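You operate a simulated robot arm through the tools that you are given. There is no shell and no other tool. Be economical: measure what you need, move in short steps, check, and stop when the job is done.

You run a simulated two-armed robot. Do the job below in one go: nothing can be reset, and whatever is moved stays where it is left.

## Task
Dial up the job No 12 on the display and mark the block under the lens with it.
Fine: switch the mains on first and leave it on; shield down before the key goes on, key off after.

It is judged by the outcome, as a careful person would: the job done as asked, and still so three seconds after it is handed in. It fails if anything else is knocked over, pushed out of place, dropped, spilled or broken.

## Robot
Two 7-joint arms with fingered hands on one trunk, on a base that drives. Base frame: it is fixed to the floor where the robot stands at the start and does not move with it; the origin is under the middle of the robot, x ahead of it, y to its left, z up. Readings come in cm, rad, newtons and seconds.
The left shoulder is at the start at [7, 16.2, 121.2], the right one opposite. With the tool pointing down near the work surface each hand reaches from about 22 to 80 cm from the robot's upright axis, wherever it stands, measured 20 degrees to its own side. Places, roughly: control box display [70, -10, 70]; handwheel [70, 40, 140]; job dial of the control box [60, -10, 70]; key of the control box [50, -10, 70]; mains switch of the control box [50, -10, 70]; marker head [60, 30, 110]; shield [50, 30, 110]; start button of the control box [80, -10, 70]. Payload 4 kg a hand.
The TCP of each hand is the grasp point between the finger pads, 2.6 cm short of the fingertips. In the tool frame z runs along the fingers and y along their closing line. Largest opening 13.2 cm; the body of the gripper starts 7.3 cm behind the TCP. The gripper is a hand of 4 fingers: y runs from the thumb to the fingers, the wrist lies at [0, 0, -22.4] in the tool frame, and closing takes about 1.5 s.
Orientation is told as [roll, pitch, yaw] about the base's x, y, z axes, in that order, counted from this pose: with the fingers straight down and closing along the base's y, the tool's x points along the base's -x, its y along +y and its z along -z.

## Interface
- The arms move only by the tool step_arm. It takes "left_plan", "right_plan" or both (then of equal length, played together; a hand with none holds still); each is a list of rows, each a list of 7 numbers: the shift along the base's x, y, z in mm, then the turn, a rotation vector about the base's x, y, z in rad, then the opening in per cent of the stroke, from 0 (shut) to 100 (fully open). In form: [[x, y, z, ax, ay, az, claw], ...]. A call has 1 to 10 rows; each row shifts and turns the commanded pose from where the row before left it. Each row takes 0.2 s and may step no farther than 5 cm and 0.15 rad from the row before; otherwise, or with a gripper value out of range, the whole call is refused. Where a pose cannot be reached the arm comes as near as it can. A force on the tool above 40 N (or 10 N above the force at the start of the call, whichever is more), or a blocked arm, ends the call early, and 0.2 s more pass. The fingers move at their own pace (about 4.5 cm/s each) and stop on an object; they squeeze with about 22 N. The grip force told is the motor's: it shows also when the fingers shut on nothing. Time passes only in rows, and 0.2 s behind the last, so rows that do not move let the fingers close. The reply holds the time, the measured pose of the TCP, the force on the tool along the base axes, the opening and the grip force, in the units named above and with some noise, with the torque about the TCP (base axes, N m) and any sound that the robot's microphone picked up.
- Cameras (640 x 400 px; columns grow to the right, rows downward): "scene" is now at [10.13, -5.31, 141.44]; the picture's right is [-0.72, -0.69, 0.00], its down [-0.56, 0.59, -0.58] and it looks along [0.40, -0.42, -0.82] (base axes); focal length 214 px, centre (320, 200). "left" rides on the left gripper at [-7.3, 0.6, -9.3] in its tool frame; the picture's right is [-0.08, -1.00, 0.00], its down [0.78, -0.06, -0.62] and it looks along [0.61, -0.05, 0.79] (tool axes); focal length 230 px, centre (320, 200). "right" rides on the right gripper at [7.3, 0.6, -9.4] in its tool frame; the picture's right is [-0.08, 1.00, 0.00], its down [-0.79, -0.06, -0.62] and it looks along [-0.61, -0.05, 0.79] (tool axes); focal length 230 px, centre (320, 200). There is no depth. A picture from a camera that has moved, and an enlarged one, comes with that camera's place and axes in the base frame and with its lens.
- snapshot(camera): a new picture of that camera. It takes no simulated time.
- raise_lower(by): slides the trunk up (or, below 0, down) by that many cm; the arms and the scene camera ride with it, the base frame stays. It gives what a move gives, with no picture.
- steer(legs): drives the robot by 1 to 6 legs, each [ahead, left, turn to the left] in cm, cm and rad, along the robot's own axes; the way and the turn of a leg run together, so that a leg with both is an arc; at most 150 cm and 3.142 rad a leg. The arms and the cameras ride along, it lands a little off, and it stops where it bumps. It gives what a move gives.
- preshape(shape, hand): the hand has 4 fingers and takes this shape, open, in about a second: jaw (thumb against the fingers, like two jaws); tri (thumb and two fingers); tip (a fingertip pinch); poke (one finger out to press); point (the index stretched); flat (the hand flat); cup (the hand cupped); fist (a fist). The gripper value then closes the fingers along that shape, each until it touches; the sizes above hold for jaw. It gives what a move gives, with no picture.
- turn_head(pan, tilt): turns the head with the scene camera to pan (to the left, within 1.501 rad either way) and tilt (down, from -0.506 to 1.204), counted from straight ahead of the robot. It gives what a move gives.
- inspect(camera, box): a new picture of the part [left, top, right, bottom] of that camera's present view, enlarged. It takes no simulated time.
- finish_job(): hands the job in; it is judged then, once.

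Work in short steps. Places have to be worked out from the pictures, the camera data and where the tool is seen: move nearer, look again, correct. Check each grasp and each placing, and mend what went wrong. You have 120 turns and 100 pictures in all, those below and enlarged ones among them. Open the grippers and draw the arms clear of the work before you hand the job in, unless the task says otherwise; then end with one line.

The tools are called as name(argument=value, ...) on one line, values as JSON. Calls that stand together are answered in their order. step_arm: Moves the arms, as the interface text tells. Its arguments: {"type":"object","properties":{"left_plan":{"type":"array"},"right_plan":{"type":"array"}},"required":[]} The other tools are called the same way: raise_lower (by) slides the trunk up or down; preshape (shape, hand) gives the hand a shape; steer (legs) drives the base; turn_head (pan, tilt) turns the head that bears the scene camera; snapshot (camera) takes a picture; inspect (camera, box) takes an enlarged picture of a part of a camera's view; finish_job () hands the job in.

At the start:

```text
time: 0.0
left_eef_pos: [54.97, 26.5, 125.09]
left_tool_rot: [0.0, -0.002, 0.0]
left_wrist_force: [0.3, 0.6, 0.2]
left_moment: [-0.04, -0.02, -0.02]
left_opening: 13.19
left_grip_force: 0.1
left_shape: jaw
right_eef_pos: [62.45, -24.37, 116.01]
right_tool_rot: [0.001, 0.0, 0.0]
right_wrist_force: [-0.7, -0.1, -0.4]
right_moment: [-0.02, -0.01, 0.01]
right_opening: 13.17
right_grip_force: 0.1
right_shape: jaw
trunk travel left (down, up): [-69.2, 24.8]
robot x, y, heading: [-0.09, -0.45, 0.001]
head pan, tilt: [-0.81, 0.955]
```

scene: 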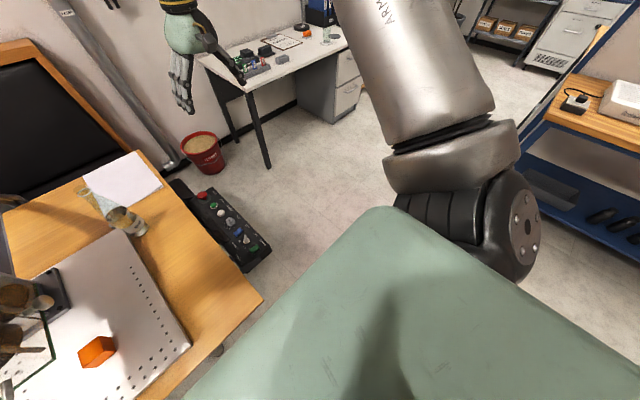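
right: 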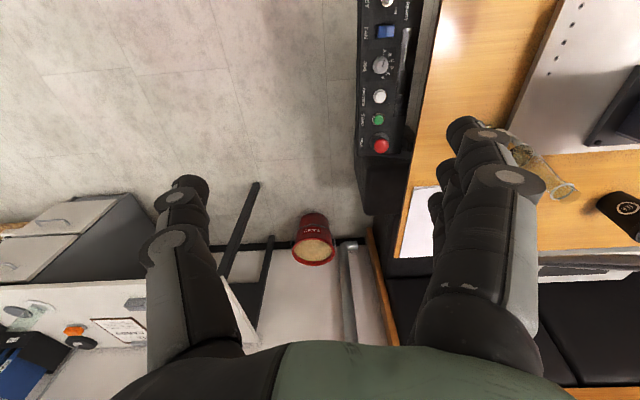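
left: 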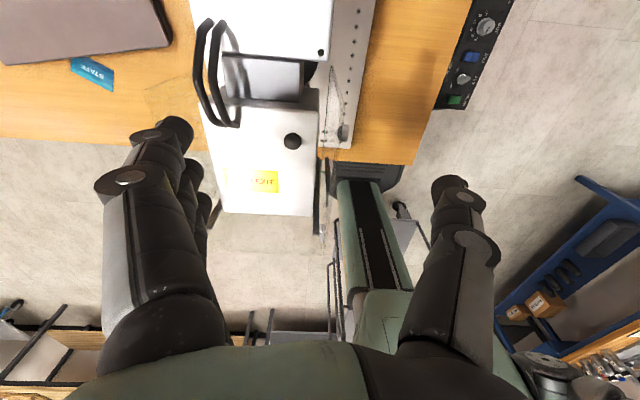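

The control box sits right of the table and the marker on the table to the left. I'll turn the head to see it all.

turn_head(pan=0.0, tilt=0.8)

snapshot(camera="scene")

inspect(camera="right", box=[340, 0, 440, 190])

inspect(camera="left", box=[420, 0, 540, 120])

```text
time: 1.1
left_eef_pos: [55.0, 26.46, 124.96]
left_tool_rot: [0.0, -0.003, -0.001]
left_wrist_force: [0.0, -0.1, 0.3]
left_moment: [0.01, -0.01, 0.02]
left_opening: 13.2
left_grip_force: 0.0
left_shape: jaw
right_eef_pos: [62.45, -24.29, 116.01]
right_tool_rot: [0.0, 0.0, 0.0]
right_wrist_force: [-0.1, -0.5, 0.5]
right_moment: [-0.02, -0.02, -0.01]
right_opening: 13.18
right_grip_force: 0.0
right_shape: jaw
trunk travel left (down, up): [-69.2, 24.8]
robot x, y, heading: [0.09, -0.04, 0.006]
head pan, tilt: [0.0, 0.799]
```

```text
96 pictures are left
camera scene: at [13.2, -0.07, 142.63], right [0.0, -1.0, 0.0], down [-0.72, 0.0, -0.7], along [0.7, 0.0, -0.72], focal length 214 px, centre (320, 200)
```

scene: 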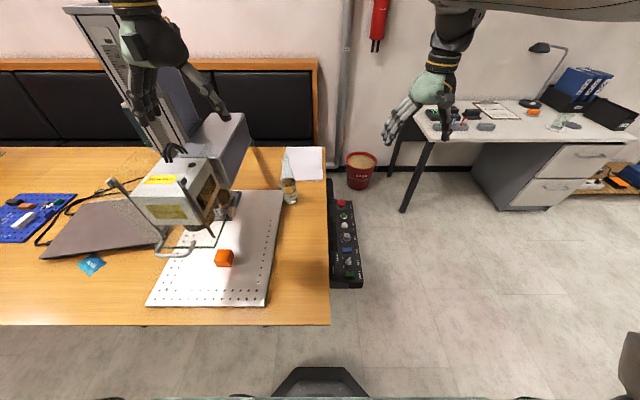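

```text
2.11 times, centred on (390, 95) of right
camera zoom: at [55.12, -23.84, 125.29], right [0.08, 1.0, 0.0], down [0.79, -0.06, 0.62], along [0.61, -0.05, -0.79], focal length 484 px, centre (173, 421)
```

zoom: 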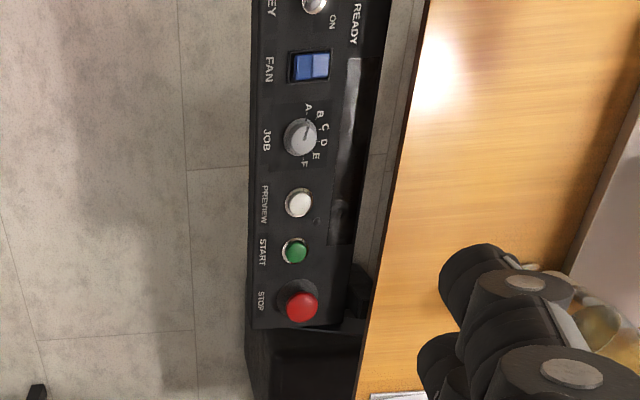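

```text
3.33 times, centred on (480, 60) of left
camera zoom: at [62.19, 26.91, 134.44], right [0.08, -1.0, 0.0], down [-0.79, -0.06, 0.62], along [-0.61, -0.05, -0.79], focal length 767 px, centre (-213, 667)
```

zoom: 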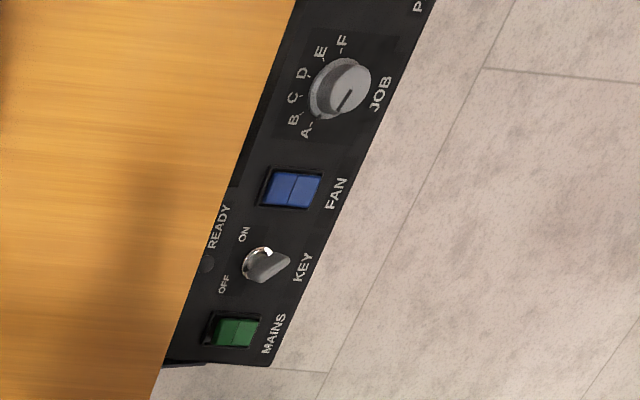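

Dial A–F, key, mains, fan, preview, start, stop on the box. Enlarge the marker and the box from the scene camera.

inspect(camera="scene", box=[90, 90, 310, 310])

inspect(camera="scene", box=[300, 170, 400, 300])

inspect(camera="left", box=[180, 0, 400, 220])

```text
1.82 times, centred on (200, 200) of scene
camera zoom: at [13.2, -0.07, 142.63], right [0.0, -1.0, 0.0], down [-0.72, 0.0, -0.7], along [0.7, 0.0, -0.72], focal length 390 px, centre (538, 200)
```

zoom: 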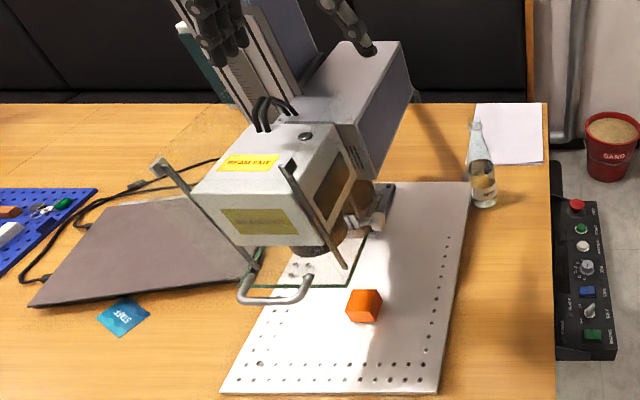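

```text
3.08 times, centred on (350, 235) of scene
camera zoom: at [13.2, -0.07, 142.63], right [0.0, -1.0, 0.0], down [-0.72, 0.0, -0.7], along [0.7, 0.0, -0.72], focal length 660 px, centre (228, 92)
```

zoom: 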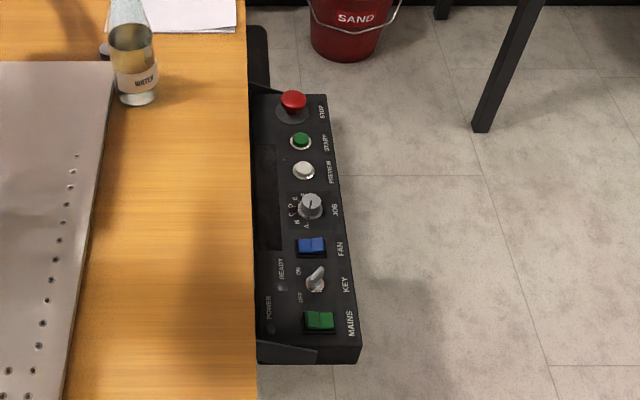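

```text
1.82 times, centred on (290, 110) of left
camera zoom: at [62.19, 26.91, 134.44], right [0.08, -1.0, 0.0], down [-0.79, -0.06, 0.62], along [-0.61, -0.05, -0.79], focal length 418 px, centre (374, 364)
```

zoom: 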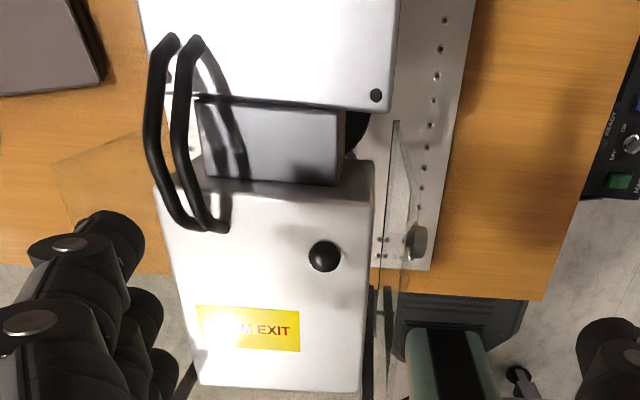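

Controls estimated along x 48–83 at y≈-11, z≈68.5 (mains 48, key 53, fan 58, dial 63.5, preview 70, start 75, stop 83). I shape the right hand to poke and look at the fingertip.

preshape(hand="right", shape="poke")

step_arm(right_plan=[[-30, 0, -35, 0, 0, 0, 0], [-40, 10, -30, 0, 0, 0, 0], [-40, 10, -30, 0, 0, 0, 0], [-40, 10, -30, 0, 0, 0, 0], [0, 0, -30, 0, 0, 0, 0], [0, 0, -20, 0, 0, 0, 0]])

snapshot(camera="right")

snapshot(camera="scene")

```text
time: 2.0
left_eef_pos: [54.9, 26.58, 124.97]
left_tool_rot: [0.0, -0.003, -0.001]
left_wrist_force: [0.0, -0.1, 0.9]
left_moment: [-0.02, -0.02, -0.03]
left_opening: 13.18
left_grip_force: 0.0
left_shape: jaw
right_eef_pos: [62.56, -24.34, 115.99]
right_tool_rot: [0.0, -0.001, 0.001]
right_wrist_force: [-0.4, -0.3, 0.1]
right_moment: [0.05, 0.02, -0.01]
right_opening: 0.0
right_grip_force: 0.1
right_shape: poke
trunk travel left (down, up): [-69.2, 24.8]
robot x, y, heading: [-0.15, 0.06, -0.001]
head pan, tilt: [0.0, 0.799]
```

```text
refused: row 2 steps farther than a row can; nothing moved
```

```text
90 pictures are left
camera right: at [55.12, -23.84, 125.29], right [0.08, 1.0, 0.0], down [0.79, -0.06, 0.62], along [0.61, -0.05, -0.79], focal length 230 px, centre (320, 200)
```

right: 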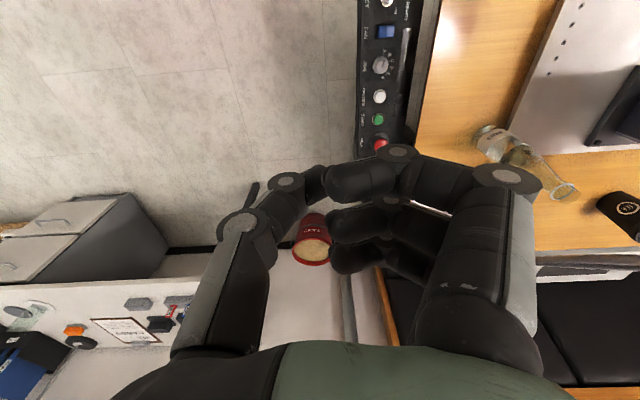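

```text
89 pictures are left
camera scene: at [13.2, -0.06, 142.63], right [0.0, -1.0, 0.0], down [-0.72, 0.0, -0.7], along [0.7, 0.0, -0.72], focal length 214 px, centre (320, 200)
```

scene: 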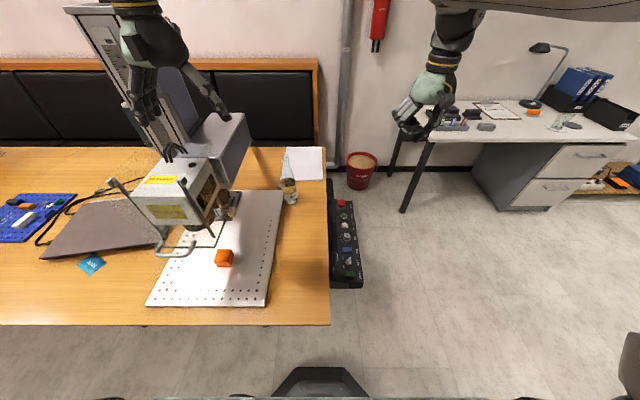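

The finger layout isn't clear; enlarge the hand.

inspect(camera="right", box=[180, 120, 560, 358])

inspect(camera="scene", box=[370, 20, 500, 150])

```text
1.68 times, centred on (370, 239) of right
camera zoom: at [55.12, -23.84, 125.29], right [0.08, 1.0, 0.0], down [0.79, -0.06, 0.62], along [0.61, -0.05, -0.79], focal length 387 px, centre (236, 134)
```

zoom: 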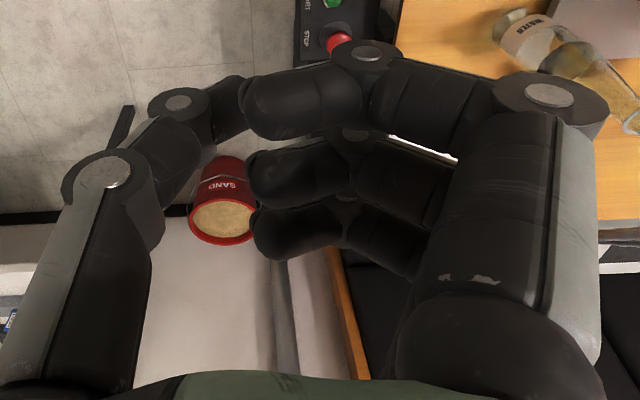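

```text
3.08 times, centred on (435, 85) of scene
camera zoom: at [13.2, -0.06, 142.63], right [0.0, -1.0, 0.0], down [-0.72, 0.0, -0.7], along [0.7, 0.0, -0.72], focal length 660 px, centre (-34, 554)
```

zoom: 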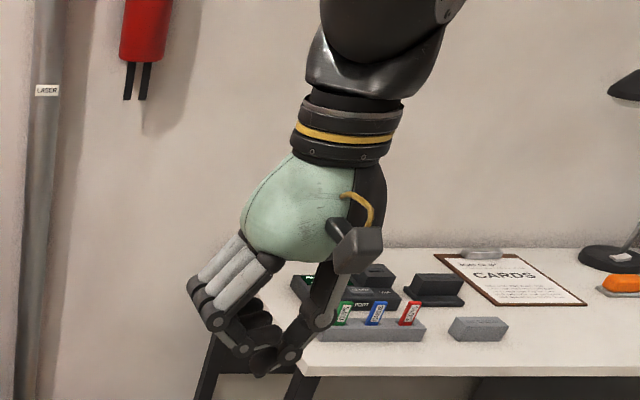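

The shape may still be forming; I'll hold with claw 100 and look.

step_arm(right_plan=[[0, 0, 0, 0, 0, 0, 100], [0, 0, 0, 0, 0, 0, 100], [0, 0, 0, 0, 0, 0, 100], [0, 0, 0, 0, 0, 0, 100], [0, 0, 0, 0, 0, 0, 100], [0, 0, 0, 0, 0, 0, 100]])

snapshot(camera="right")

inspect(camera="scene", box=[370, 20, 500, 150])

```text
time: 3.4
left_eef_pos: [54.88, 26.48, 125.02]
left_tool_rot: [0.0, -0.003, 0.0]
left_wrist_force: [-1.1, -1.1, 0.1]
left_moment: [-0.06, 0.0, -0.03]
left_opening: 13.18
left_grip_force: 0.0
left_shape: jaw
right_eef_pos: [62.48, -24.49, 115.99]
right_tool_rot: [0.001, 0.001, -0.002]
right_wrist_force: [-0.1, -0.8, 0.9]
right_moment: [-0.04, -0.02, 0.0]
right_opening: 0.0
right_grip_force: 0.0
right_shape: poke
trunk travel left (down, up): [-69.2, 24.8]
robot x, y, heading: [0.27, -0.04, -0.004]
head pan, tilt: [0.0, 0.799]
```

```text
86 pictures are left
camera right: at [55.12, -23.84, 125.29], right [0.08, 1.0, 0.0], down [0.79, -0.06, 0.62], along [0.61, -0.05, -0.79], focal length 230 px, centre (320, 200)
```

right: 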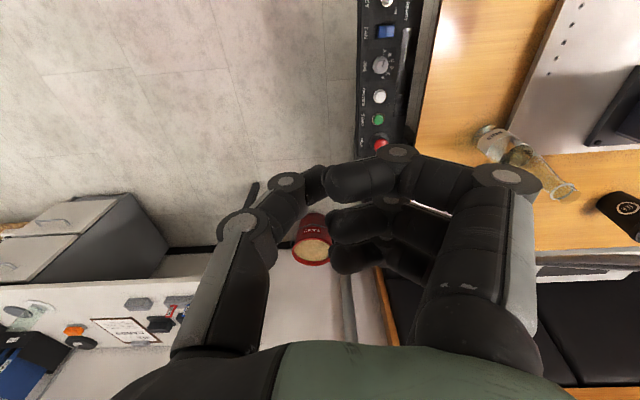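

```text
3.08 times, centred on (435, 85) of scene
camera zoom: at [13.2, -0.06, 142.63], right [0.0, -1.0, 0.0], down [-0.72, 0.0, -0.7], along [0.7, 0.0, -0.72], focal length 660 px, centre (-34, 554)
```

zoom: 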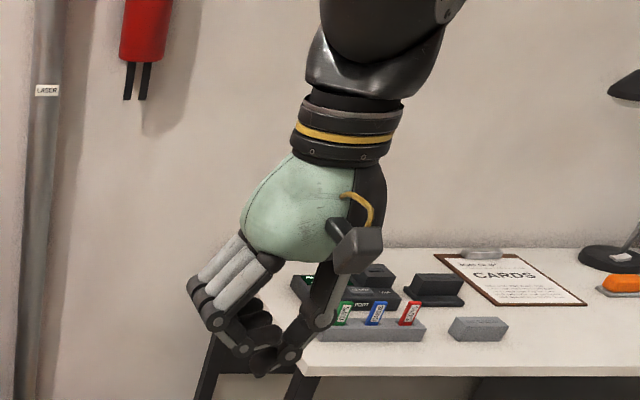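

Poke gives a curled bunch. Check "point", which should stretch the index.

preshape(hand="right", shape="point")

snapshot(camera="right")

inspect(camera="scene", box=[370, 20, 500, 150])

inspect(camera="scene", box=[440, 80, 540, 140])

```text
time: 4.3
left_eef_pos: [54.88, 26.53, 124.91]
left_tool_rot: [0.0, -0.003, 0.0]
left_wrist_force: [0.1, -0.5, 0.2]
left_moment: [0.0, 0.02, 0.0]
left_opening: 13.18
left_grip_force: 0.1
left_shape: jaw
right_eef_pos: [62.44, -24.47, 116.06]
right_tool_rot: [0.001, -0.001, 0.0]
right_wrist_force: [0.8, 0.3, 0.0]
right_moment: [0.0, 0.03, 0.0]
right_opening: 12.6
right_grip_force: 0.1
right_shape: point
trunk travel left (down, up): [-69.2, 24.8]
robot x, y, heading: [-0.3, 0.2, -0.003]
head pan, tilt: [0.0, 0.799]
```

```text
84 pictures are left
camera right: at [55.12, -23.84, 125.29], right [0.08, 1.0, 0.0], down [0.79, -0.06, 0.62], along [0.61, -0.05, -0.79], focal length 230 px, centre (320, 200)
```

right: 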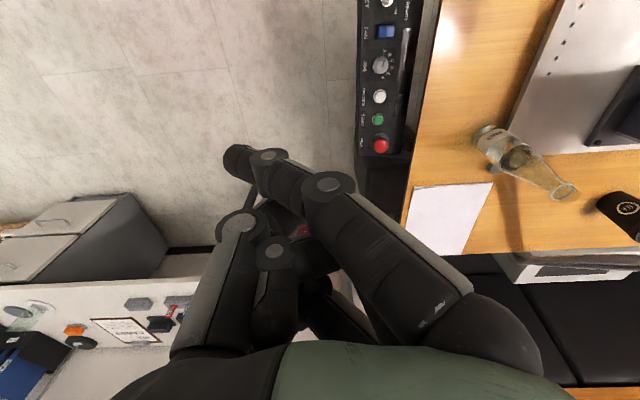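

```text
3.08 times, centred on (435, 85) of scene
camera zoom: at [13.2, -0.06, 142.63], right [0.0, -1.0, 0.0], down [-0.72, 0.0, -0.7], along [0.7, 0.0, -0.72], focal length 660 px, centre (-34, 554)
```

zoom: 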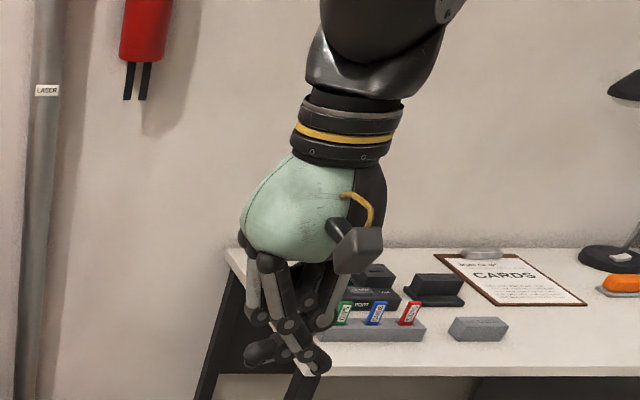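

```text
6.40 times, centred on (490, 110) of scene
camera zoom: at [13.2, -0.06, 142.63], right [0.0, -1.0, 0.0], down [-0.72, 0.0, -0.7], along [0.7, 0.0, -0.72], focal length 1373 px, centre (-768, 776)
```

zoom: 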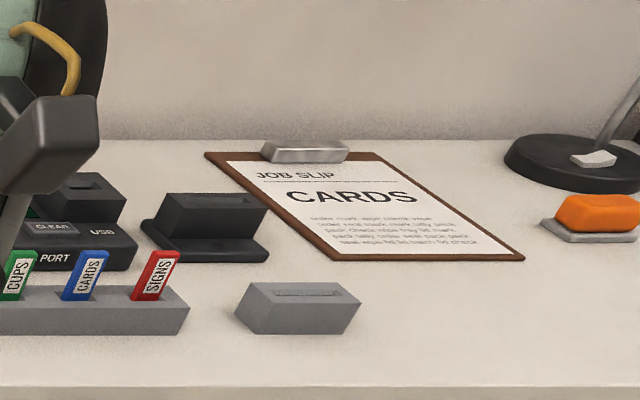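

Point goes oddly sideways. Try "tip", useful for knobs as well.

preshape(hand="right", shape="tip")

step_arm(right_plan=[[0, 0, 0, 0, 0, 0, 0], [0, 0, 0, 0, 0, 0, 0], [0, 0, 0, 0, 0, 0, 0], [0, 0, 0, 0, 0, 0, 0], [0, 0, 0, 0, 0, 0, 0], [0, 0, 0, 0, 0, 0, 0], [0, 0, 0, 0, 0, 0, 0], [0, 0, 0, 0, 0, 0, 0]])

snapshot(camera="right")

inspect(camera="scene", box=[370, 20, 500, 150])

```text
time: 5.2
left_eef_pos: [54.91, 26.53, 124.94]
left_tool_rot: [0.0, -0.002, -0.001]
left_wrist_force: [0.0, 0.4, 1.0]
left_moment: [0.01, -0.01, 0.01]
left_opening: 13.17
left_grip_force: 0.1
left_shape: jaw
right_eef_pos: [62.43, -24.44, 116.02]
right_tool_rot: [0.0, 0.0, -0.001]
right_wrist_force: [0.4, 0.2, -0.7]
right_moment: [0.0, 0.0, -0.02]
right_opening: 13.2
right_grip_force: 0.0
right_shape: tip
trunk travel left (down, up): [-69.2, 24.8]
robot x, y, heading: [0.34, 0.13, -0.008]
head pan, tilt: [0.0, 0.799]
```

```text
time: 7.0
left_eef_pos: [54.88, 26.33, 125.08]
left_tool_rot: [0.0, -0.001, 0.0]
left_wrist_force: [0.6, 0.0, -0.3]
left_moment: [0.0, 0.02, 0.02]
left_opening: 13.19
left_grip_force: 0.2
left_shape: jaw
right_eef_pos: [62.6, -24.45, 116.03]
right_tool_rot: [-0.001, -0.001, 0.0]
right_wrist_force: [-0.6, 0.7, 0.2]
right_moment: [-0.02, 0.03, 0.04]
right_opening: 0.0
right_grip_force: 12.2
right_shape: tip
trunk travel left (down, up): [-69.2, 24.8]
robot x, y, heading: [-0.1, 0.17, 0.002]
head pan, tilt: [0.0, 0.799]
```

```text
81 pictures are left
camera right: at [55.12, -23.84, 125.29], right [0.08, 1.0, 0.0], down [0.79, -0.06, 0.62], along [0.61, -0.05, -0.79], focal length 230 px, centre (320, 200)
```

right: 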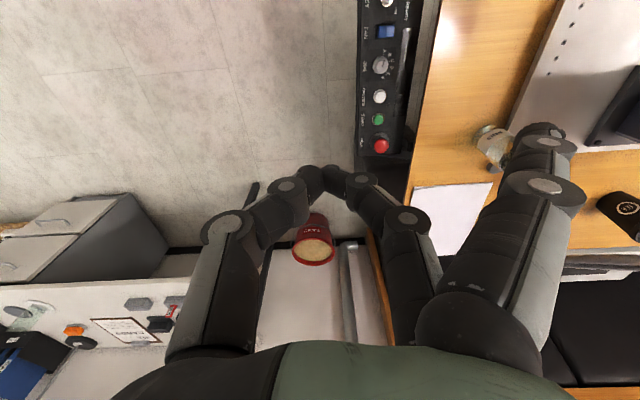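

```text
3.08 times, centred on (435, 85) of scene
camera zoom: at [13.2, -0.06, 142.63], right [0.0, -1.0, 0.0], down [-0.72, 0.0, -0.7], along [0.7, 0.0, -0.72], focal length 660 px, centre (-34, 554)
```

zoom: 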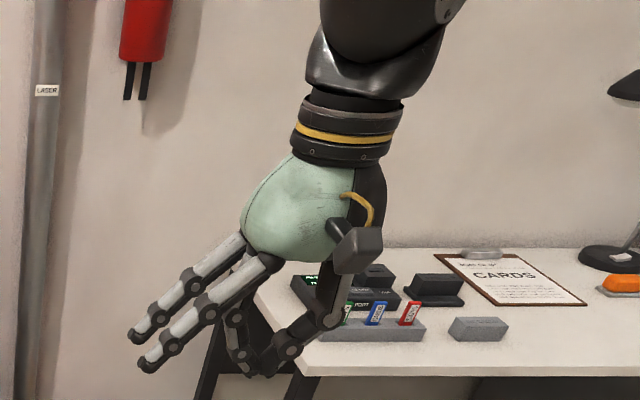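

Tip pinch gives a tidy pressing point ~2.4 cm beyond the TCP, with spare fingers ~11 cm to +y. Move the right hand closer for a panel view (rows ≤5 cm).

step_arm(right_plan=[[-30, 0, -35, 0, 0, 0, 0], [-30, 10, -35, 0, 0, 0, 0], [-30, 10, -35, 0, 0, 0, 0], [-30, 10, -35, 0, 0, 0, 0], [-10, 10, -40, 0, 0, 0, 0], [0, 0, -40, 0, 0, 0, 0], [0, 0, -40, 0, 0, 0, 0]])

snapshot(camera="right")

snapshot(camera="scene")

```text
time: 8.6
left_eef_pos: [54.97, 26.35, 125.05]
left_tool_rot: [0.0, -0.001, 0.0]
left_wrist_force: [0.4, -0.1, -0.3]
left_moment: [0.03, 0.02, 0.02]
left_opening: 13.19
left_grip_force: 0.2
left_shape: jaw
right_eef_pos: [49.76, -20.38, 90.01]
right_tool_rot: [0.001, 0.0, 0.0]
right_wrist_force: [0.3, -0.2, -0.2]
right_moment: [0.01, 0.0, 0.03]
right_opening: 0.0
right_grip_force: 22.3
right_shape: tip
trunk travel left (down, up): [-69.2, 24.8]
robot x, y, heading: [-0.0, 0.08, 0.002]
head pan, tilt: [0.0, 0.799]
```

```text
79 pictures are left
camera right: at [42.36, -19.73, 99.18], right [0.08, 1.0, 0.0], down [0.79, -0.06, 0.62], along [0.61, -0.05, -0.79], focal length 230 px, centre (320, 200)
```

right: 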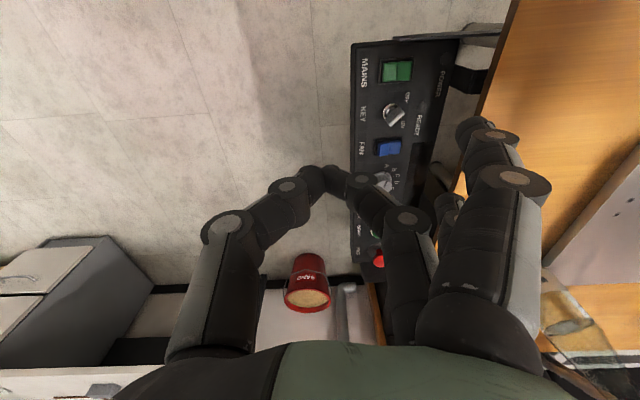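

```text
78 pictures are left
camera scene: at [13.26, -0.15, 142.63], right [0.0, -1.0, 0.0], down [-0.72, 0.0, -0.7], along [0.7, 0.0, -0.72], focal length 214 px, centre (320, 200)
```

scene: 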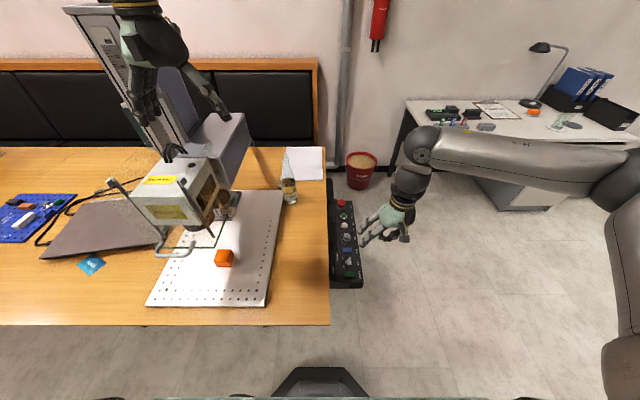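

inspect(camera="right", box=[340, 30, 500, 190])

```text
2.50 times, centred on (420, 110) of right
camera zoom: at [42.36, -19.73, 99.18], right [0.08, 1.0, 0.0], down [0.79, -0.06, 0.62], along [0.61, -0.05, -0.79], focal length 575 px, centre (70, 425)
```

zoom: 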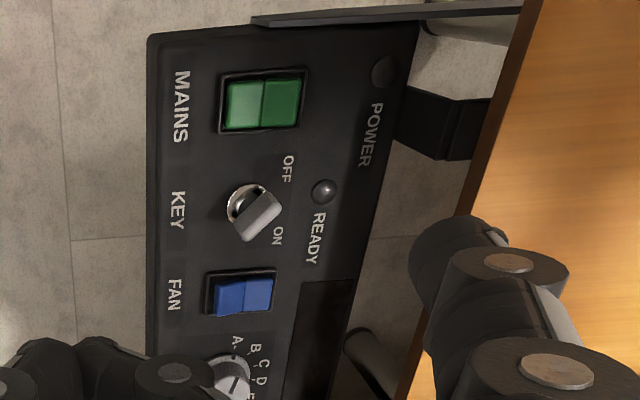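

Box panel is flat at z≈69, mains ≈[47.5,-11.2], key ≈[52,-11.4] off, lamps toward the table. I yaw the hand +1.5 rad so the spare fingers point away from the table and the camera looks from the reader's side; raise slightly too.

step_arm(right_plan=[[0, 0, 0, 0, 0, 0.15, 0], [0, 0, 0, 0, 0, 0.15, 0], [0, 0, 0, 0, 0, 0.15, 0], [0, 0, 0, 0, 0, 0.15, 0], [0, 0, 0, 0, 0, 0.15, 0], [0, 0, 0, 0, 0, 0.15, 0], [0, 0, 0, 0, 0, 0.15, 0], [0, 0, 0, 0, 0, 0.15, 0], [0, 0, 0, 0, 0, 0.15, 0], [0, 0, 0, 0, 0, 0.15, 0]])

snapshot(camera="right")

```text
time: 10.8
left_eef_pos: [54.93, 26.46, 125.04]
left_tool_rot: [0.0, -0.002, 0.001]
left_wrist_force: [-0.1, -0.3, 0.6]
left_moment: [0.03, 0.01, -0.01]
left_opening: 13.16
left_grip_force: 0.1
left_shape: jaw
right_eef_pos: [49.57, -20.43, 90.09]
right_tool_rot: [0.001, 0.001, 1.502]
right_wrist_force: [-0.4, -0.3, -0.5]
right_moment: [0.01, -0.04, 0.02]
right_opening: 0.0
right_grip_force: 22.0
right_shape: tip
trunk travel left (down, up): [-69.2, 24.8]
robot x, y, heading: [0.2, -0.11, -0.003]
head pan, tilt: [0.0, 0.799]
```

```text
76 pictures are left
camera right: at [48.35, -27.69, 99.32], right [-0.99, 0.15, 0.0], down [0.12, 0.78, 0.62], along [0.09, 0.61, -0.79], focal length 230 px, centre (320, 200)
```

right: 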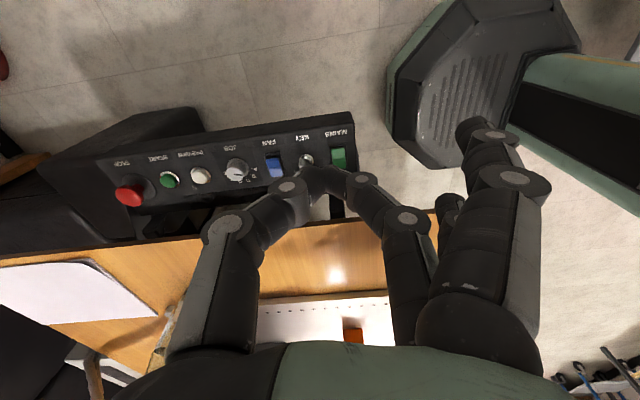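

Yaw works. Move to above the +y half of the mains rocker (tip ≈[47.5,-10.3,~73.5]) and look.

step_arm(right_plan=[[-7, 35, -25, 0, 0, 0, 0], [-7, 35, -25, 0, 0, 0, 0], [-7, 33, -30, 0, 0, 0, 0], [0, 0, -30, 0, 0, 0, 0], [0, 0, -30, 0, 0, 0, 0]])

inspect(camera="right", box=[200, 60, 440, 210])

inspect(camera="scene", box=[290, 180, 420, 300])

```text
time: 12.0
left_eef_pos: [54.96, 26.43, 124.98]
left_tool_rot: [0.001, -0.002, 0.0]
left_wrist_force: [-0.2, 0.0, 0.2]
left_moment: [-0.02, -0.02, 0.03]
left_opening: 13.19
left_grip_force: 0.0
left_shape: jaw
right_eef_pos: [47.41, -10.18, 75.92]
right_tool_rot: [0.001, 0.0, 1.5]
right_wrist_force: [0.2, 0.1, -0.4]
right_moment: [0.0, -0.01, 0.0]
right_opening: 0.0
right_grip_force: 22.4
right_shape: tip
trunk travel left (down, up): [-69.2, 24.8]
robot x, y, heading: [0.26, 0.09, 0.002]
head pan, tilt: [0.0, 0.799]
```

```text
2.67 times, centred on (320, 135) of right
camera zoom: at [46.28, -17.42, 85.24], right [-0.99, 0.15, 0.0], down [0.12, 0.78, 0.62], along [0.09, 0.61, -0.79], focal length 614 px, centre (320, 373)
```

zoom: 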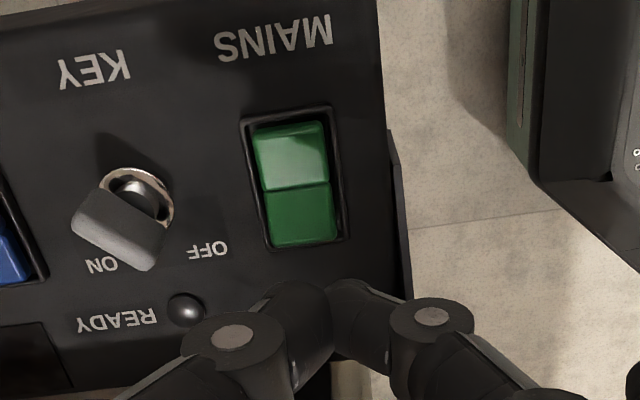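

```text
3.33 times, centred on (355, 240) of scene
camera zoom: at [13.23, -0.08, 142.63], right [0.0, -1.0, 0.0], down [-0.72, 0.0, -0.7], along [0.7, 0.0, -0.72], focal length 715 px, centre (203, 67)
```

zoom: 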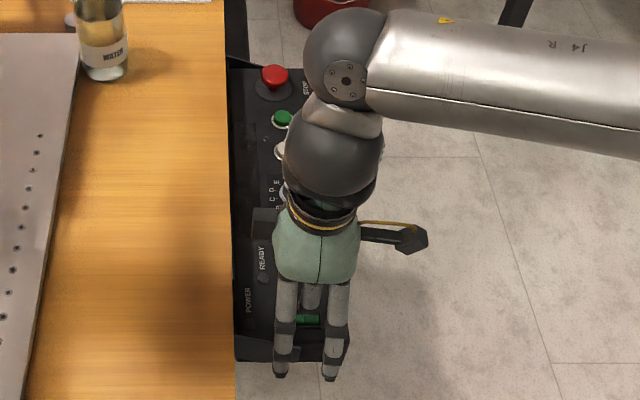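

The +y half looks raised. I press it slowly, watching force.

step_arm(right_plan=[[0, 0, -15, 0, 0, 0, 0], [0, 0, -10, 0, 0, 0, 0], [0, 0, -5, 0, 0, 0, 0], [0, 0, -5, 0, 0, 0, 0], [0, 0, -5, 0, 0, 0, 0], [0, 0, -5, 0, 0, 0, 0]])

inspect(camera="right", box=[200, 60, 440, 210])

```text
time: 13.4
left_eef_pos: [54.94, 26.43, 125.11]
left_tool_rot: [0.0, -0.001, 0.001]
left_wrist_force: [0.3, -0.1, 0.4]
left_moment: [-0.01, -0.02, 0.05]
left_opening: 13.18
left_grip_force: 0.1
left_shape: jaw
right_eef_pos: [47.3, -10.01, 71.49]
right_tool_rot: [0.001, 0.0, 1.499]
right_wrist_force: [-0.5, 0.4, -0.4]
right_moment: [-0.01, -0.03, -0.01]
right_opening: 0.03
right_grip_force: 21.4
right_shape: tip
trunk travel left (down, up): [-69.2, 24.8]
robot x, y, heading: [0.06, 0.01, -0.001]
head pan, tilt: [0.0, 0.799]
```

```text
2.67 times, centred on (320, 135) of right
camera zoom: at [46.19, -17.31, 80.82], right [-0.99, 0.15, 0.0], down [0.12, 0.78, 0.62], along [0.09, 0.61, -0.79], focal length 614 px, centre (320, 373)
```

zoom: 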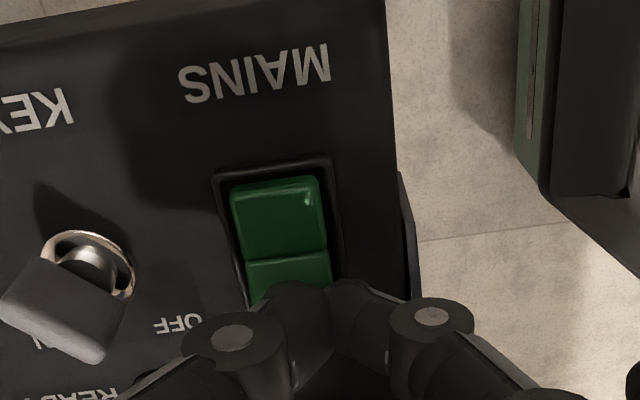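

No contact; parallax gives panel z≈66.5, rocker mid ≈[48.1,-10.4]. Shift +8 mm x/y and go lower.

step_arm(right_plan=[[7, 9, 0, 0, 0, 0, 0], [0, 0, -6, 0, 0, 0, 0], [0, 0, -5, 0, 0, 0, 0], [0, 0, -5, 0, 0, 0, 0], [0, 0, -4, 0, 0, 0, 0], [0, 0, -4, 0, 0, 0, 0], [0, 0, -4, 0, 0, 0, 0]])

inspect(camera="right", box=[200, 60, 440, 210])

```text
time: 14.4
left_eef_pos: [54.62, 26.38, 125.17]
left_tool_rot: [-0.003, -0.003, -0.002]
left_wrist_force: [0.4, -0.2, 0.4]
left_moment: [0.01, 0.05, -0.02]
left_opening: 13.18
left_grip_force: 0.0
left_shape: jaw
right_eef_pos: [48.28, -8.93, 70.89]
right_tool_rot: [-0.009, -0.004, 1.5]
right_wrist_force: [-9.5, -2.9, 33.0]
right_moment: [-0.17, 0.41, -0.04]
right_opening: 0.0
right_grip_force: 21.7
right_shape: tip
trunk travel left (down, up): [-69.2, 24.8]
robot x, y, heading: [-0.11, -0.13, 0.0]
head pan, tilt: [0.0, 0.799]
stopped in row 4 (right hand): the force on the tool passed its limit at 47 N (the readings are from after the stop); the commanded pose is now the measured one
```

```text
2.67 times, centred on (320, 135) of right
camera zoom: at [47.06, -16.27, 80.1], right [-0.99, 0.15, -0.01], down [0.11, 0.78, 0.62], along [0.1, 0.61, -0.78], focal length 614 px, centre (320, 373)
```

zoom: 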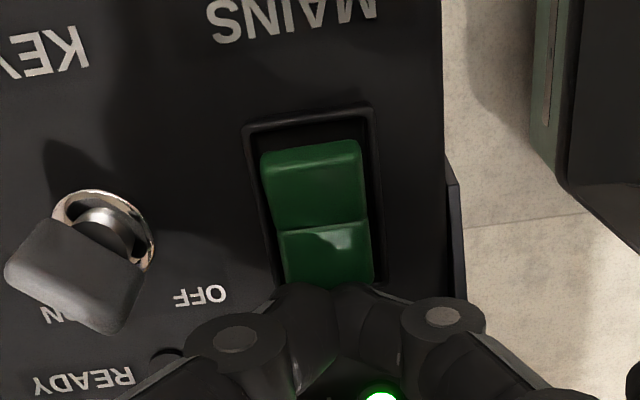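

POWER lamp is green: mains on. Retract and read the display.

step_arm(right_plan=[[0, 0, 30, 0, 0, 0, 0], [0, 0, 40, 0, 0, 0, 0], [10, -35, 30, 0, 0, 0, 0], [10, -35, 30, 0, 0, 0, 0], [0, -30, 0, 0, 0, 0, 0], [0, -30, 0, 0, 0, 0, 0]])

snapshot(camera="right")

inspect(camera="scene", box=[320, 180, 380, 280])

```text
time: 15.8
left_eef_pos: [54.96, 26.33, 124.96]
left_tool_rot: [0.0, -0.001, 0.0]
left_wrist_force: [-0.5, -0.9, -0.3]
left_moment: [0.06, 0.01, -0.01]
left_opening: 13.17
left_grip_force: 0.0
left_shape: jaw
right_eef_pos: [50.31, -22.37, 83.75]
right_tool_rot: [-0.007, -0.004, 1.499]
right_wrist_force: [0.9, 1.0, -0.2]
right_moment: [-0.01, 0.01, 0.02]
right_opening: 0.0
right_grip_force: 21.3
right_shape: tip
trunk travel left (down, up): [-69.2, 24.8]
robot x, y, heading: [-0.08, 0.28, -0.003]
head pan, tilt: [0.0, 0.799]
```

```text
71 pictures are left
camera right: at [49.09, -29.58, 92.94], right [-0.99, 0.15, -0.01], down [0.11, 0.78, 0.62], along [0.1, 0.61, -0.78], focal length 230 px, centre (320, 200)
```

right: 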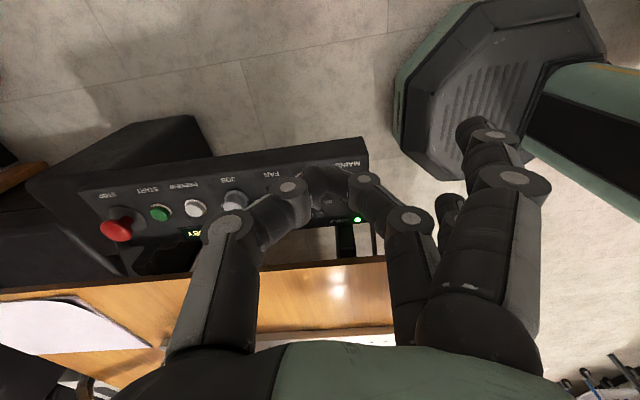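

```text
4.00 times, centred on (350, 230) of scene
camera zoom: at [13.16, -0.24, 142.63], right [0.0, -1.0, 0.0], down [-0.72, 0.0, -0.7], along [0.7, 0.0, -0.72], focal length 858 px, centre (200, 80)
```

zoom: 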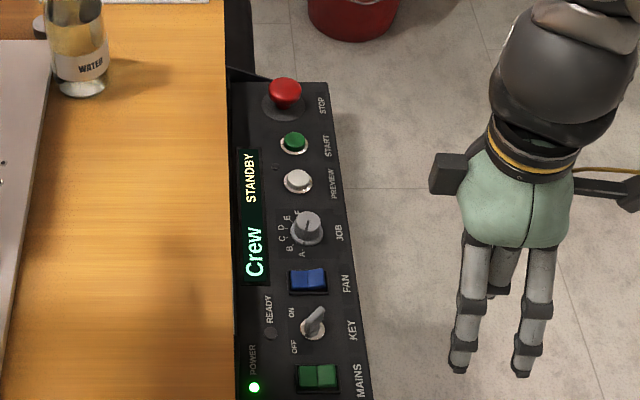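

Display shows "Crew / STANDBY" at A; must turn the dial to find "No 12". First yaw the hand further so the spare fingers point to -y (off the box).

step_arm(right_plan=[[10, 0, 10, 0, 0, 0.15, 0], [10, 0, 10, 0, 0, 0.15, 0], [10, 0, 0, 0, 0, 0.15, 0], [10, 0, 0, 0, 0, 0.15, 0], [10, 0, 0, 0, 0, 0.15, 30], [10, 0, 0, 0, 0, 0.15, 40], [10, 0, 0, 0, 0, 0.15, 40], [10, 0, 0, 0, 0, 0.15, 40], [10, 0, 0, 0, 0, 0.15, 40], [10, 0, 0, 0, 0, 0.15, 40]])

step_arm(right_plan=[[10, 0, 0, 0, 0, 0.15, 40], [10, 0, 0, 0, 0, 0.15, 40], [10, 0, 0, 0, 0, 0.15, 40], [10, 0, 0, 0, 0, 0.15, 40]])

snapshot(camera="right")

snapshot(camera="scene")

```text
time: 18.0
left_eef_pos: [54.92, 26.53, 124.97]
left_tool_rot: [0.001, 0.0, 0.001]
left_wrist_force: [-0.4, -0.2, -0.8]
left_moment: [0.06, -0.01, -0.01]
left_opening: 13.2
left_grip_force: 0.1
left_shape: jaw
right_eef_pos: [60.33, -22.08, 85.42]
right_tool_rot: [-0.006, -0.003, 3.001]
right_wrist_force: [0.1, -0.2, 0.5]
right_moment: [-0.02, 0.02, 0.03]
right_opening: 5.25
right_grip_force: 0.0
right_shape: tip
trunk travel left (down, up): [-69.2, 24.8]
robot x, y, heading: [-0.14, -0.29, -0.006]
head pan, tilt: [0.0, 0.799]
```

```text
time: 19.0
left_eef_pos: [54.9, 26.5, 124.94]
left_tool_rot: [-0.001, -0.002, 0.0]
left_wrist_force: [-0.3, 0.8, -0.4]
left_moment: [0.02, 0.01, -0.01]
left_opening: 13.19
left_grip_force: 0.1
left_shape: jaw
right_eef_pos: [64.36, -22.06, 85.55]
right_tool_rot: [-0.007, -0.004, -2.683]
right_wrist_force: [0.3, 0.7, -0.1]
right_moment: [-0.03, 0.01, 0.03]
right_opening: 5.24
right_grip_force: 0.0
right_shape: tip
trunk travel left (down, up): [-69.2, 24.8]
robot x, y, heading: [0.06, -0.02, 0.002]
head pan, tilt: [0.0, 0.799]
```

```text
69 pictures are left
camera right: at [71.19, -19.4, 94.75], right [0.37, -0.93, -0.01], down [-0.73, -0.29, 0.62], along [-0.58, -0.23, -0.78], focal length 230 px, centre (320, 200)
```

right: 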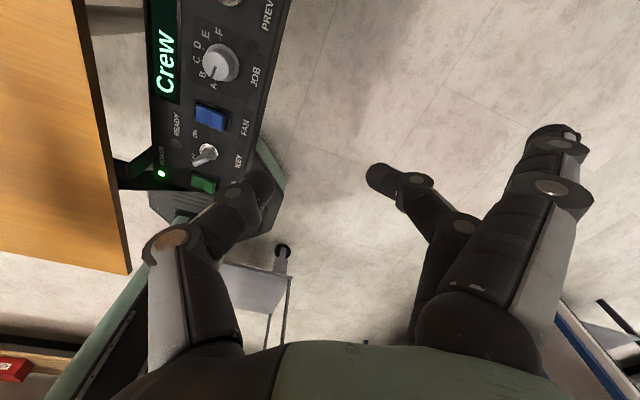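

```text
68 pictures are left
camera scene: at [13.24, -0.03, 142.62], right [0.0, -1.0, 0.0], down [-0.72, 0.0, -0.7], along [0.7, 0.0, -0.72], focal length 214 px, centre (320, 200)
```

scene: 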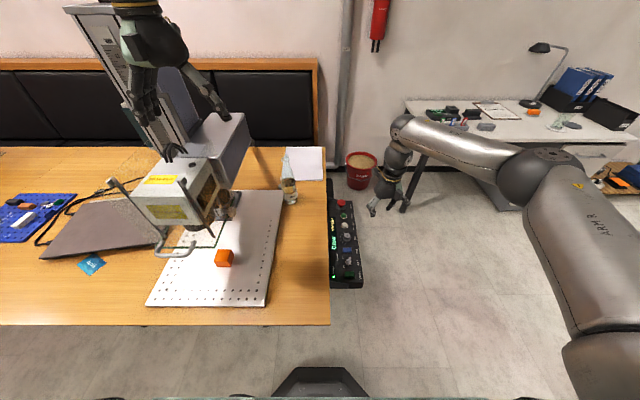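

Yaw 3.6 is reachable. Dial ≈[64,-11], table edge y≈-3, z≈74, so I tilt the hand a bit (roll +0.2) to keep the thumb clear and hover above the dial.

step_arm(right_plan=[[0, 0, 0, 0.1, 0, 0.1, 34], [0, 0, 0, 0.1, 0, 0.1, 34], [0, 30, 0, 0, 0, 0.1, 34], [-2, 40, -10, 0, 0, 0.1, 34], [-2, 40, -10, 0, 0, 0, 34], [0, 0, -30, 0, 0, 0, 34], [0, 0, -20, 0, 0, 0, 34]])

snapshot(camera="right")

inspect(camera="scene", box=[300, 170, 400, 300])

```text
time: 20.6
left_eef_pos: [55.1, 26.38, 124.99]
left_tool_rot: [0.001, -0.003, 0.0]
left_wrist_force: [-0.4, 0.0, -0.1]
left_moment: [-0.02, -0.02, 0.01]
left_opening: 13.18
left_grip_force: 0.0
left_shape: jaw
right_eef_pos: [63.86, -11.03, 78.55]
right_tool_rot: [-0.176, 0.103, -2.295]
right_wrist_force: [0.1, 0.4, 0.0]
right_moment: [0.01, -0.03, 0.02]
right_opening: 4.54
right_grip_force: 0.0
right_shape: tip
trunk travel left (down, up): [-69.2, 24.8]
robot x, y, heading: [-0.35, 0.22, -0.001]
head pan, tilt: [0.0, 0.799]
```

```text
67 pictures are left
camera right: at [69.65, -7.68, 88.33], right [0.7, -0.69, -0.18], down [-0.52, -0.66, 0.53], along [-0.49, -0.28, -0.83], focal length 230 px, centre (320, 200)
```

right: 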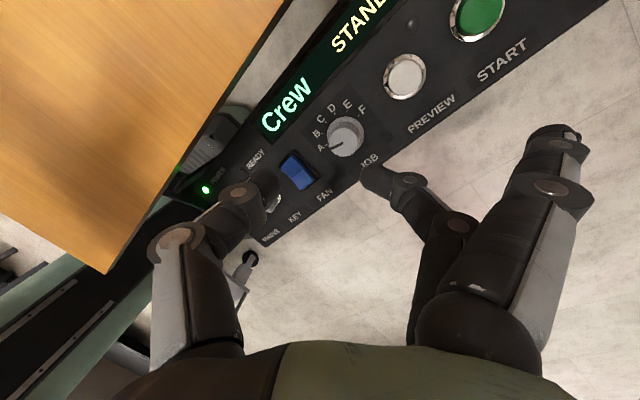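

```text
3.08 times, centred on (350, 235) of scene
camera zoom: at [13.23, -0.08, 142.63], right [0.0, -1.0, 0.0], down [-0.72, 0.0, -0.7], along [0.7, 0.0, -0.72], focal length 660 px, centre (228, 92)
```

zoom: 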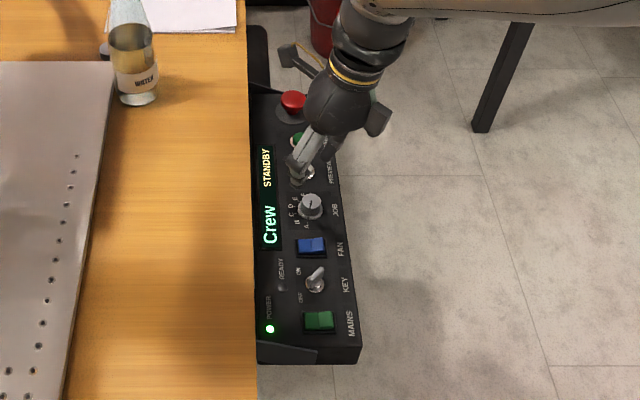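

Knob top ≈[64.3,-11.1]; aligned within millimetres. Descend around it to TCP z≈70 and look before closing.

step_arm(right_plan=[[3, -4, -30, 0, 0, 0, 34], [0, 0, -25, 0, 0, 0, 34], [0, 0, -15, 0, 0, 0, 34], [0, 0, -10, 0, 0, 0, 34]])

snapshot(camera="right")

inspect(camera="scene", box=[300, 170, 400, 300])

```text
time: 21.6
left_eef_pos: [54.95, 26.52, 124.98]
left_tool_rot: [-0.001, -0.001, 0.0]
left_wrist_force: [0.9, 0.6, 0.8]
left_moment: [0.0, 0.01, 0.03]
left_opening: 13.21
left_grip_force: 0.1
left_shape: jaw
right_eef_pos: [64.26, -11.43, 70.48]
right_tool_rot: [-0.178, 0.103, -2.294]
right_wrist_force: [0.5, -0.2, -0.5]
right_moment: [0.0, 0.0, 0.01]
right_opening: 4.53
right_grip_force: 0.1
right_shape: tip
trunk travel left (down, up): [-69.2, 24.8]
robot x, y, heading: [-0.04, 0.01, 0.006]
head pan, tilt: [0.0, 0.799]
```

```text
65 pictures are left
camera right: at [70.04, -8.14, 80.2], right [0.7, -0.69, -0.18], down [-0.52, -0.66, 0.54], along [-0.49, -0.28, -0.82], focal length 230 px, centre (320, 200)
```

right: 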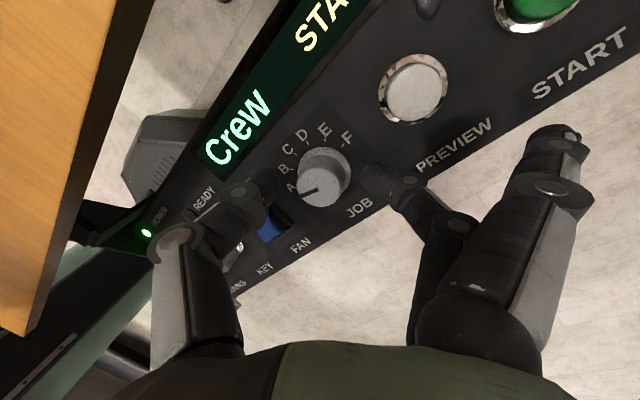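

```text
3.08 times, centred on (350, 235) of scene
camera zoom: at [13.25, -0.08, 142.62], right [0.0, -1.0, 0.0], down [-0.72, 0.0, -0.7], along [0.7, 0.0, -0.72], focal length 660 px, centre (228, 92)
```

zoom: 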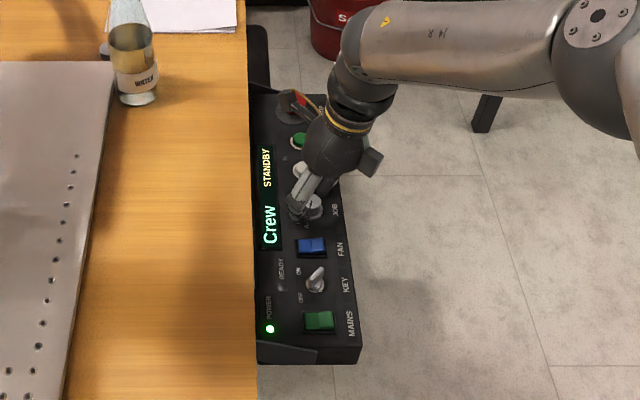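

Knob sits between thumb and index. Lower 8 mm more and close gently.

step_arm(right_plan=[[2, 2, -8, 0, 0, 0, 34], [0, 0, 0, 0, 0, 0, 15], [0, 0, 0, 0, 0, 0, 10], [0, 0, 0, 0, 0, 0, 10], [0, 0, 0, 0, 0, 0, 10]])

snapshot(camera="right")

```text
time: 22.8
left_eef_pos: [54.77, 26.54, 124.97]
left_tool_rot: [-0.001, -0.001, 0.0]
left_wrist_force: [0.7, 0.4, -0.3]
left_moment: [0.02, 0.03, 0.0]
left_opening: 13.2
left_grip_force: 0.1
left_shape: jaw
right_eef_pos: [64.42, -11.18, 69.9]
right_tool_rot: [-0.173, 0.102, -2.293]
right_wrist_force: [6.7, -0.2, 12.7]
right_moment: [-0.12, -0.23, -0.02]
right_opening: 2.92
right_grip_force: 21.6
right_shape: tip
trunk travel left (down, up): [-69.2, 24.8]
robot x, y, heading: [-0.07, 0.01, 0.004]
head pan, tilt: [0.0, 0.799]
```

```text
63 pictures are left
camera right: at [70.19, -7.94, 79.59], right [0.7, -0.69, -0.18], down [-0.52, -0.66, 0.53], along [-0.49, -0.28, -0.83], focal length 230 px, centre (320, 200)
```

right: 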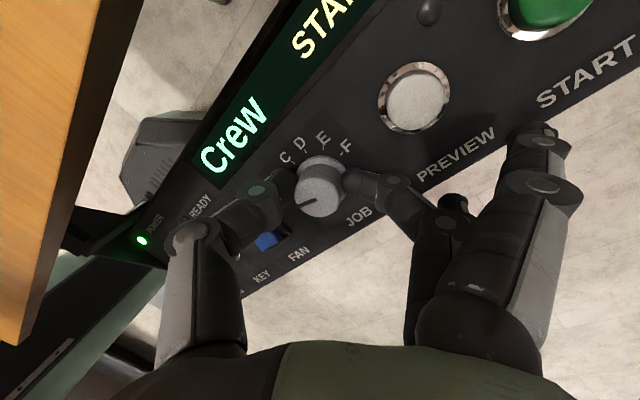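

Knob held (2.9 cm). Rotate clockwise 0.5 rad in small steps and read the display.

step_arm(right_plan=[[0, 0, 2, 0, 0, -0.13, 10], [0, 0, 0, 0, 0, -0.13, 10], [0, 0, 0, 0, 0, -0.13, 10], [0, 0, 0, 0, 0, -0.13, 10]])

snapshot(camera="right")

inspect(camera="scene", box=[300, 170, 400, 300])

```text
time: 23.8
left_eef_pos: [54.91, 26.39, 124.99]
left_tool_rot: [0.002, -0.003, -0.001]
left_wrist_force: [0.1, 0.1, 0.4]
left_moment: [0.0, 0.01, -0.02]
left_opening: 13.15
left_grip_force: 0.0
left_shape: jaw
right_eef_pos: [64.41, -11.29, 69.91]
right_tool_rot: [-0.175, 0.102, -2.817]
right_wrist_force: [4.2, -4.5, 4.8]
right_moment: [-0.23, -0.14, 0.0]
right_opening: 2.87
right_grip_force: 21.5
right_shape: tip
trunk travel left (down, up): [-69.2, 24.8]
robot x, y, heading: [-0.04, -0.23, -0.0]
head pan, tilt: [0.0, 0.799]
```

```text
62 pictures are left
camera right: at [71.03, -11.43, 79.63], right [0.26, -0.95, -0.18], down [-0.78, -0.31, 0.54], along [-0.57, 0.0, -0.82], focal length 230 px, centre (320, 200)
```

right: 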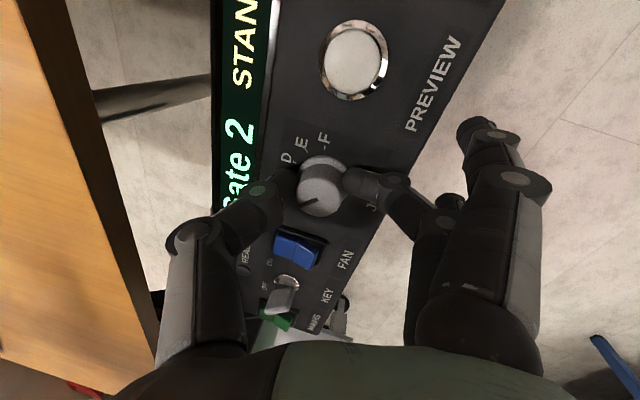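

```text
3.08 times, centred on (350, 235) of scene
camera zoom: at [13.15, -0.13, 142.63], right [0.0, -1.0, 0.0], down [-0.72, 0.0, -0.7], along [0.7, 0.0, -0.72], focal length 660 px, centre (228, 92)
```

zoom: 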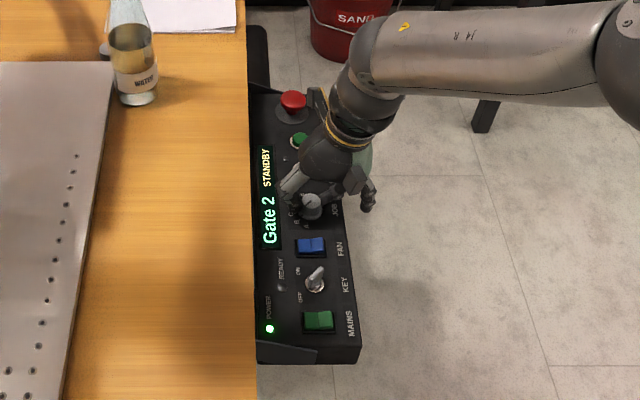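

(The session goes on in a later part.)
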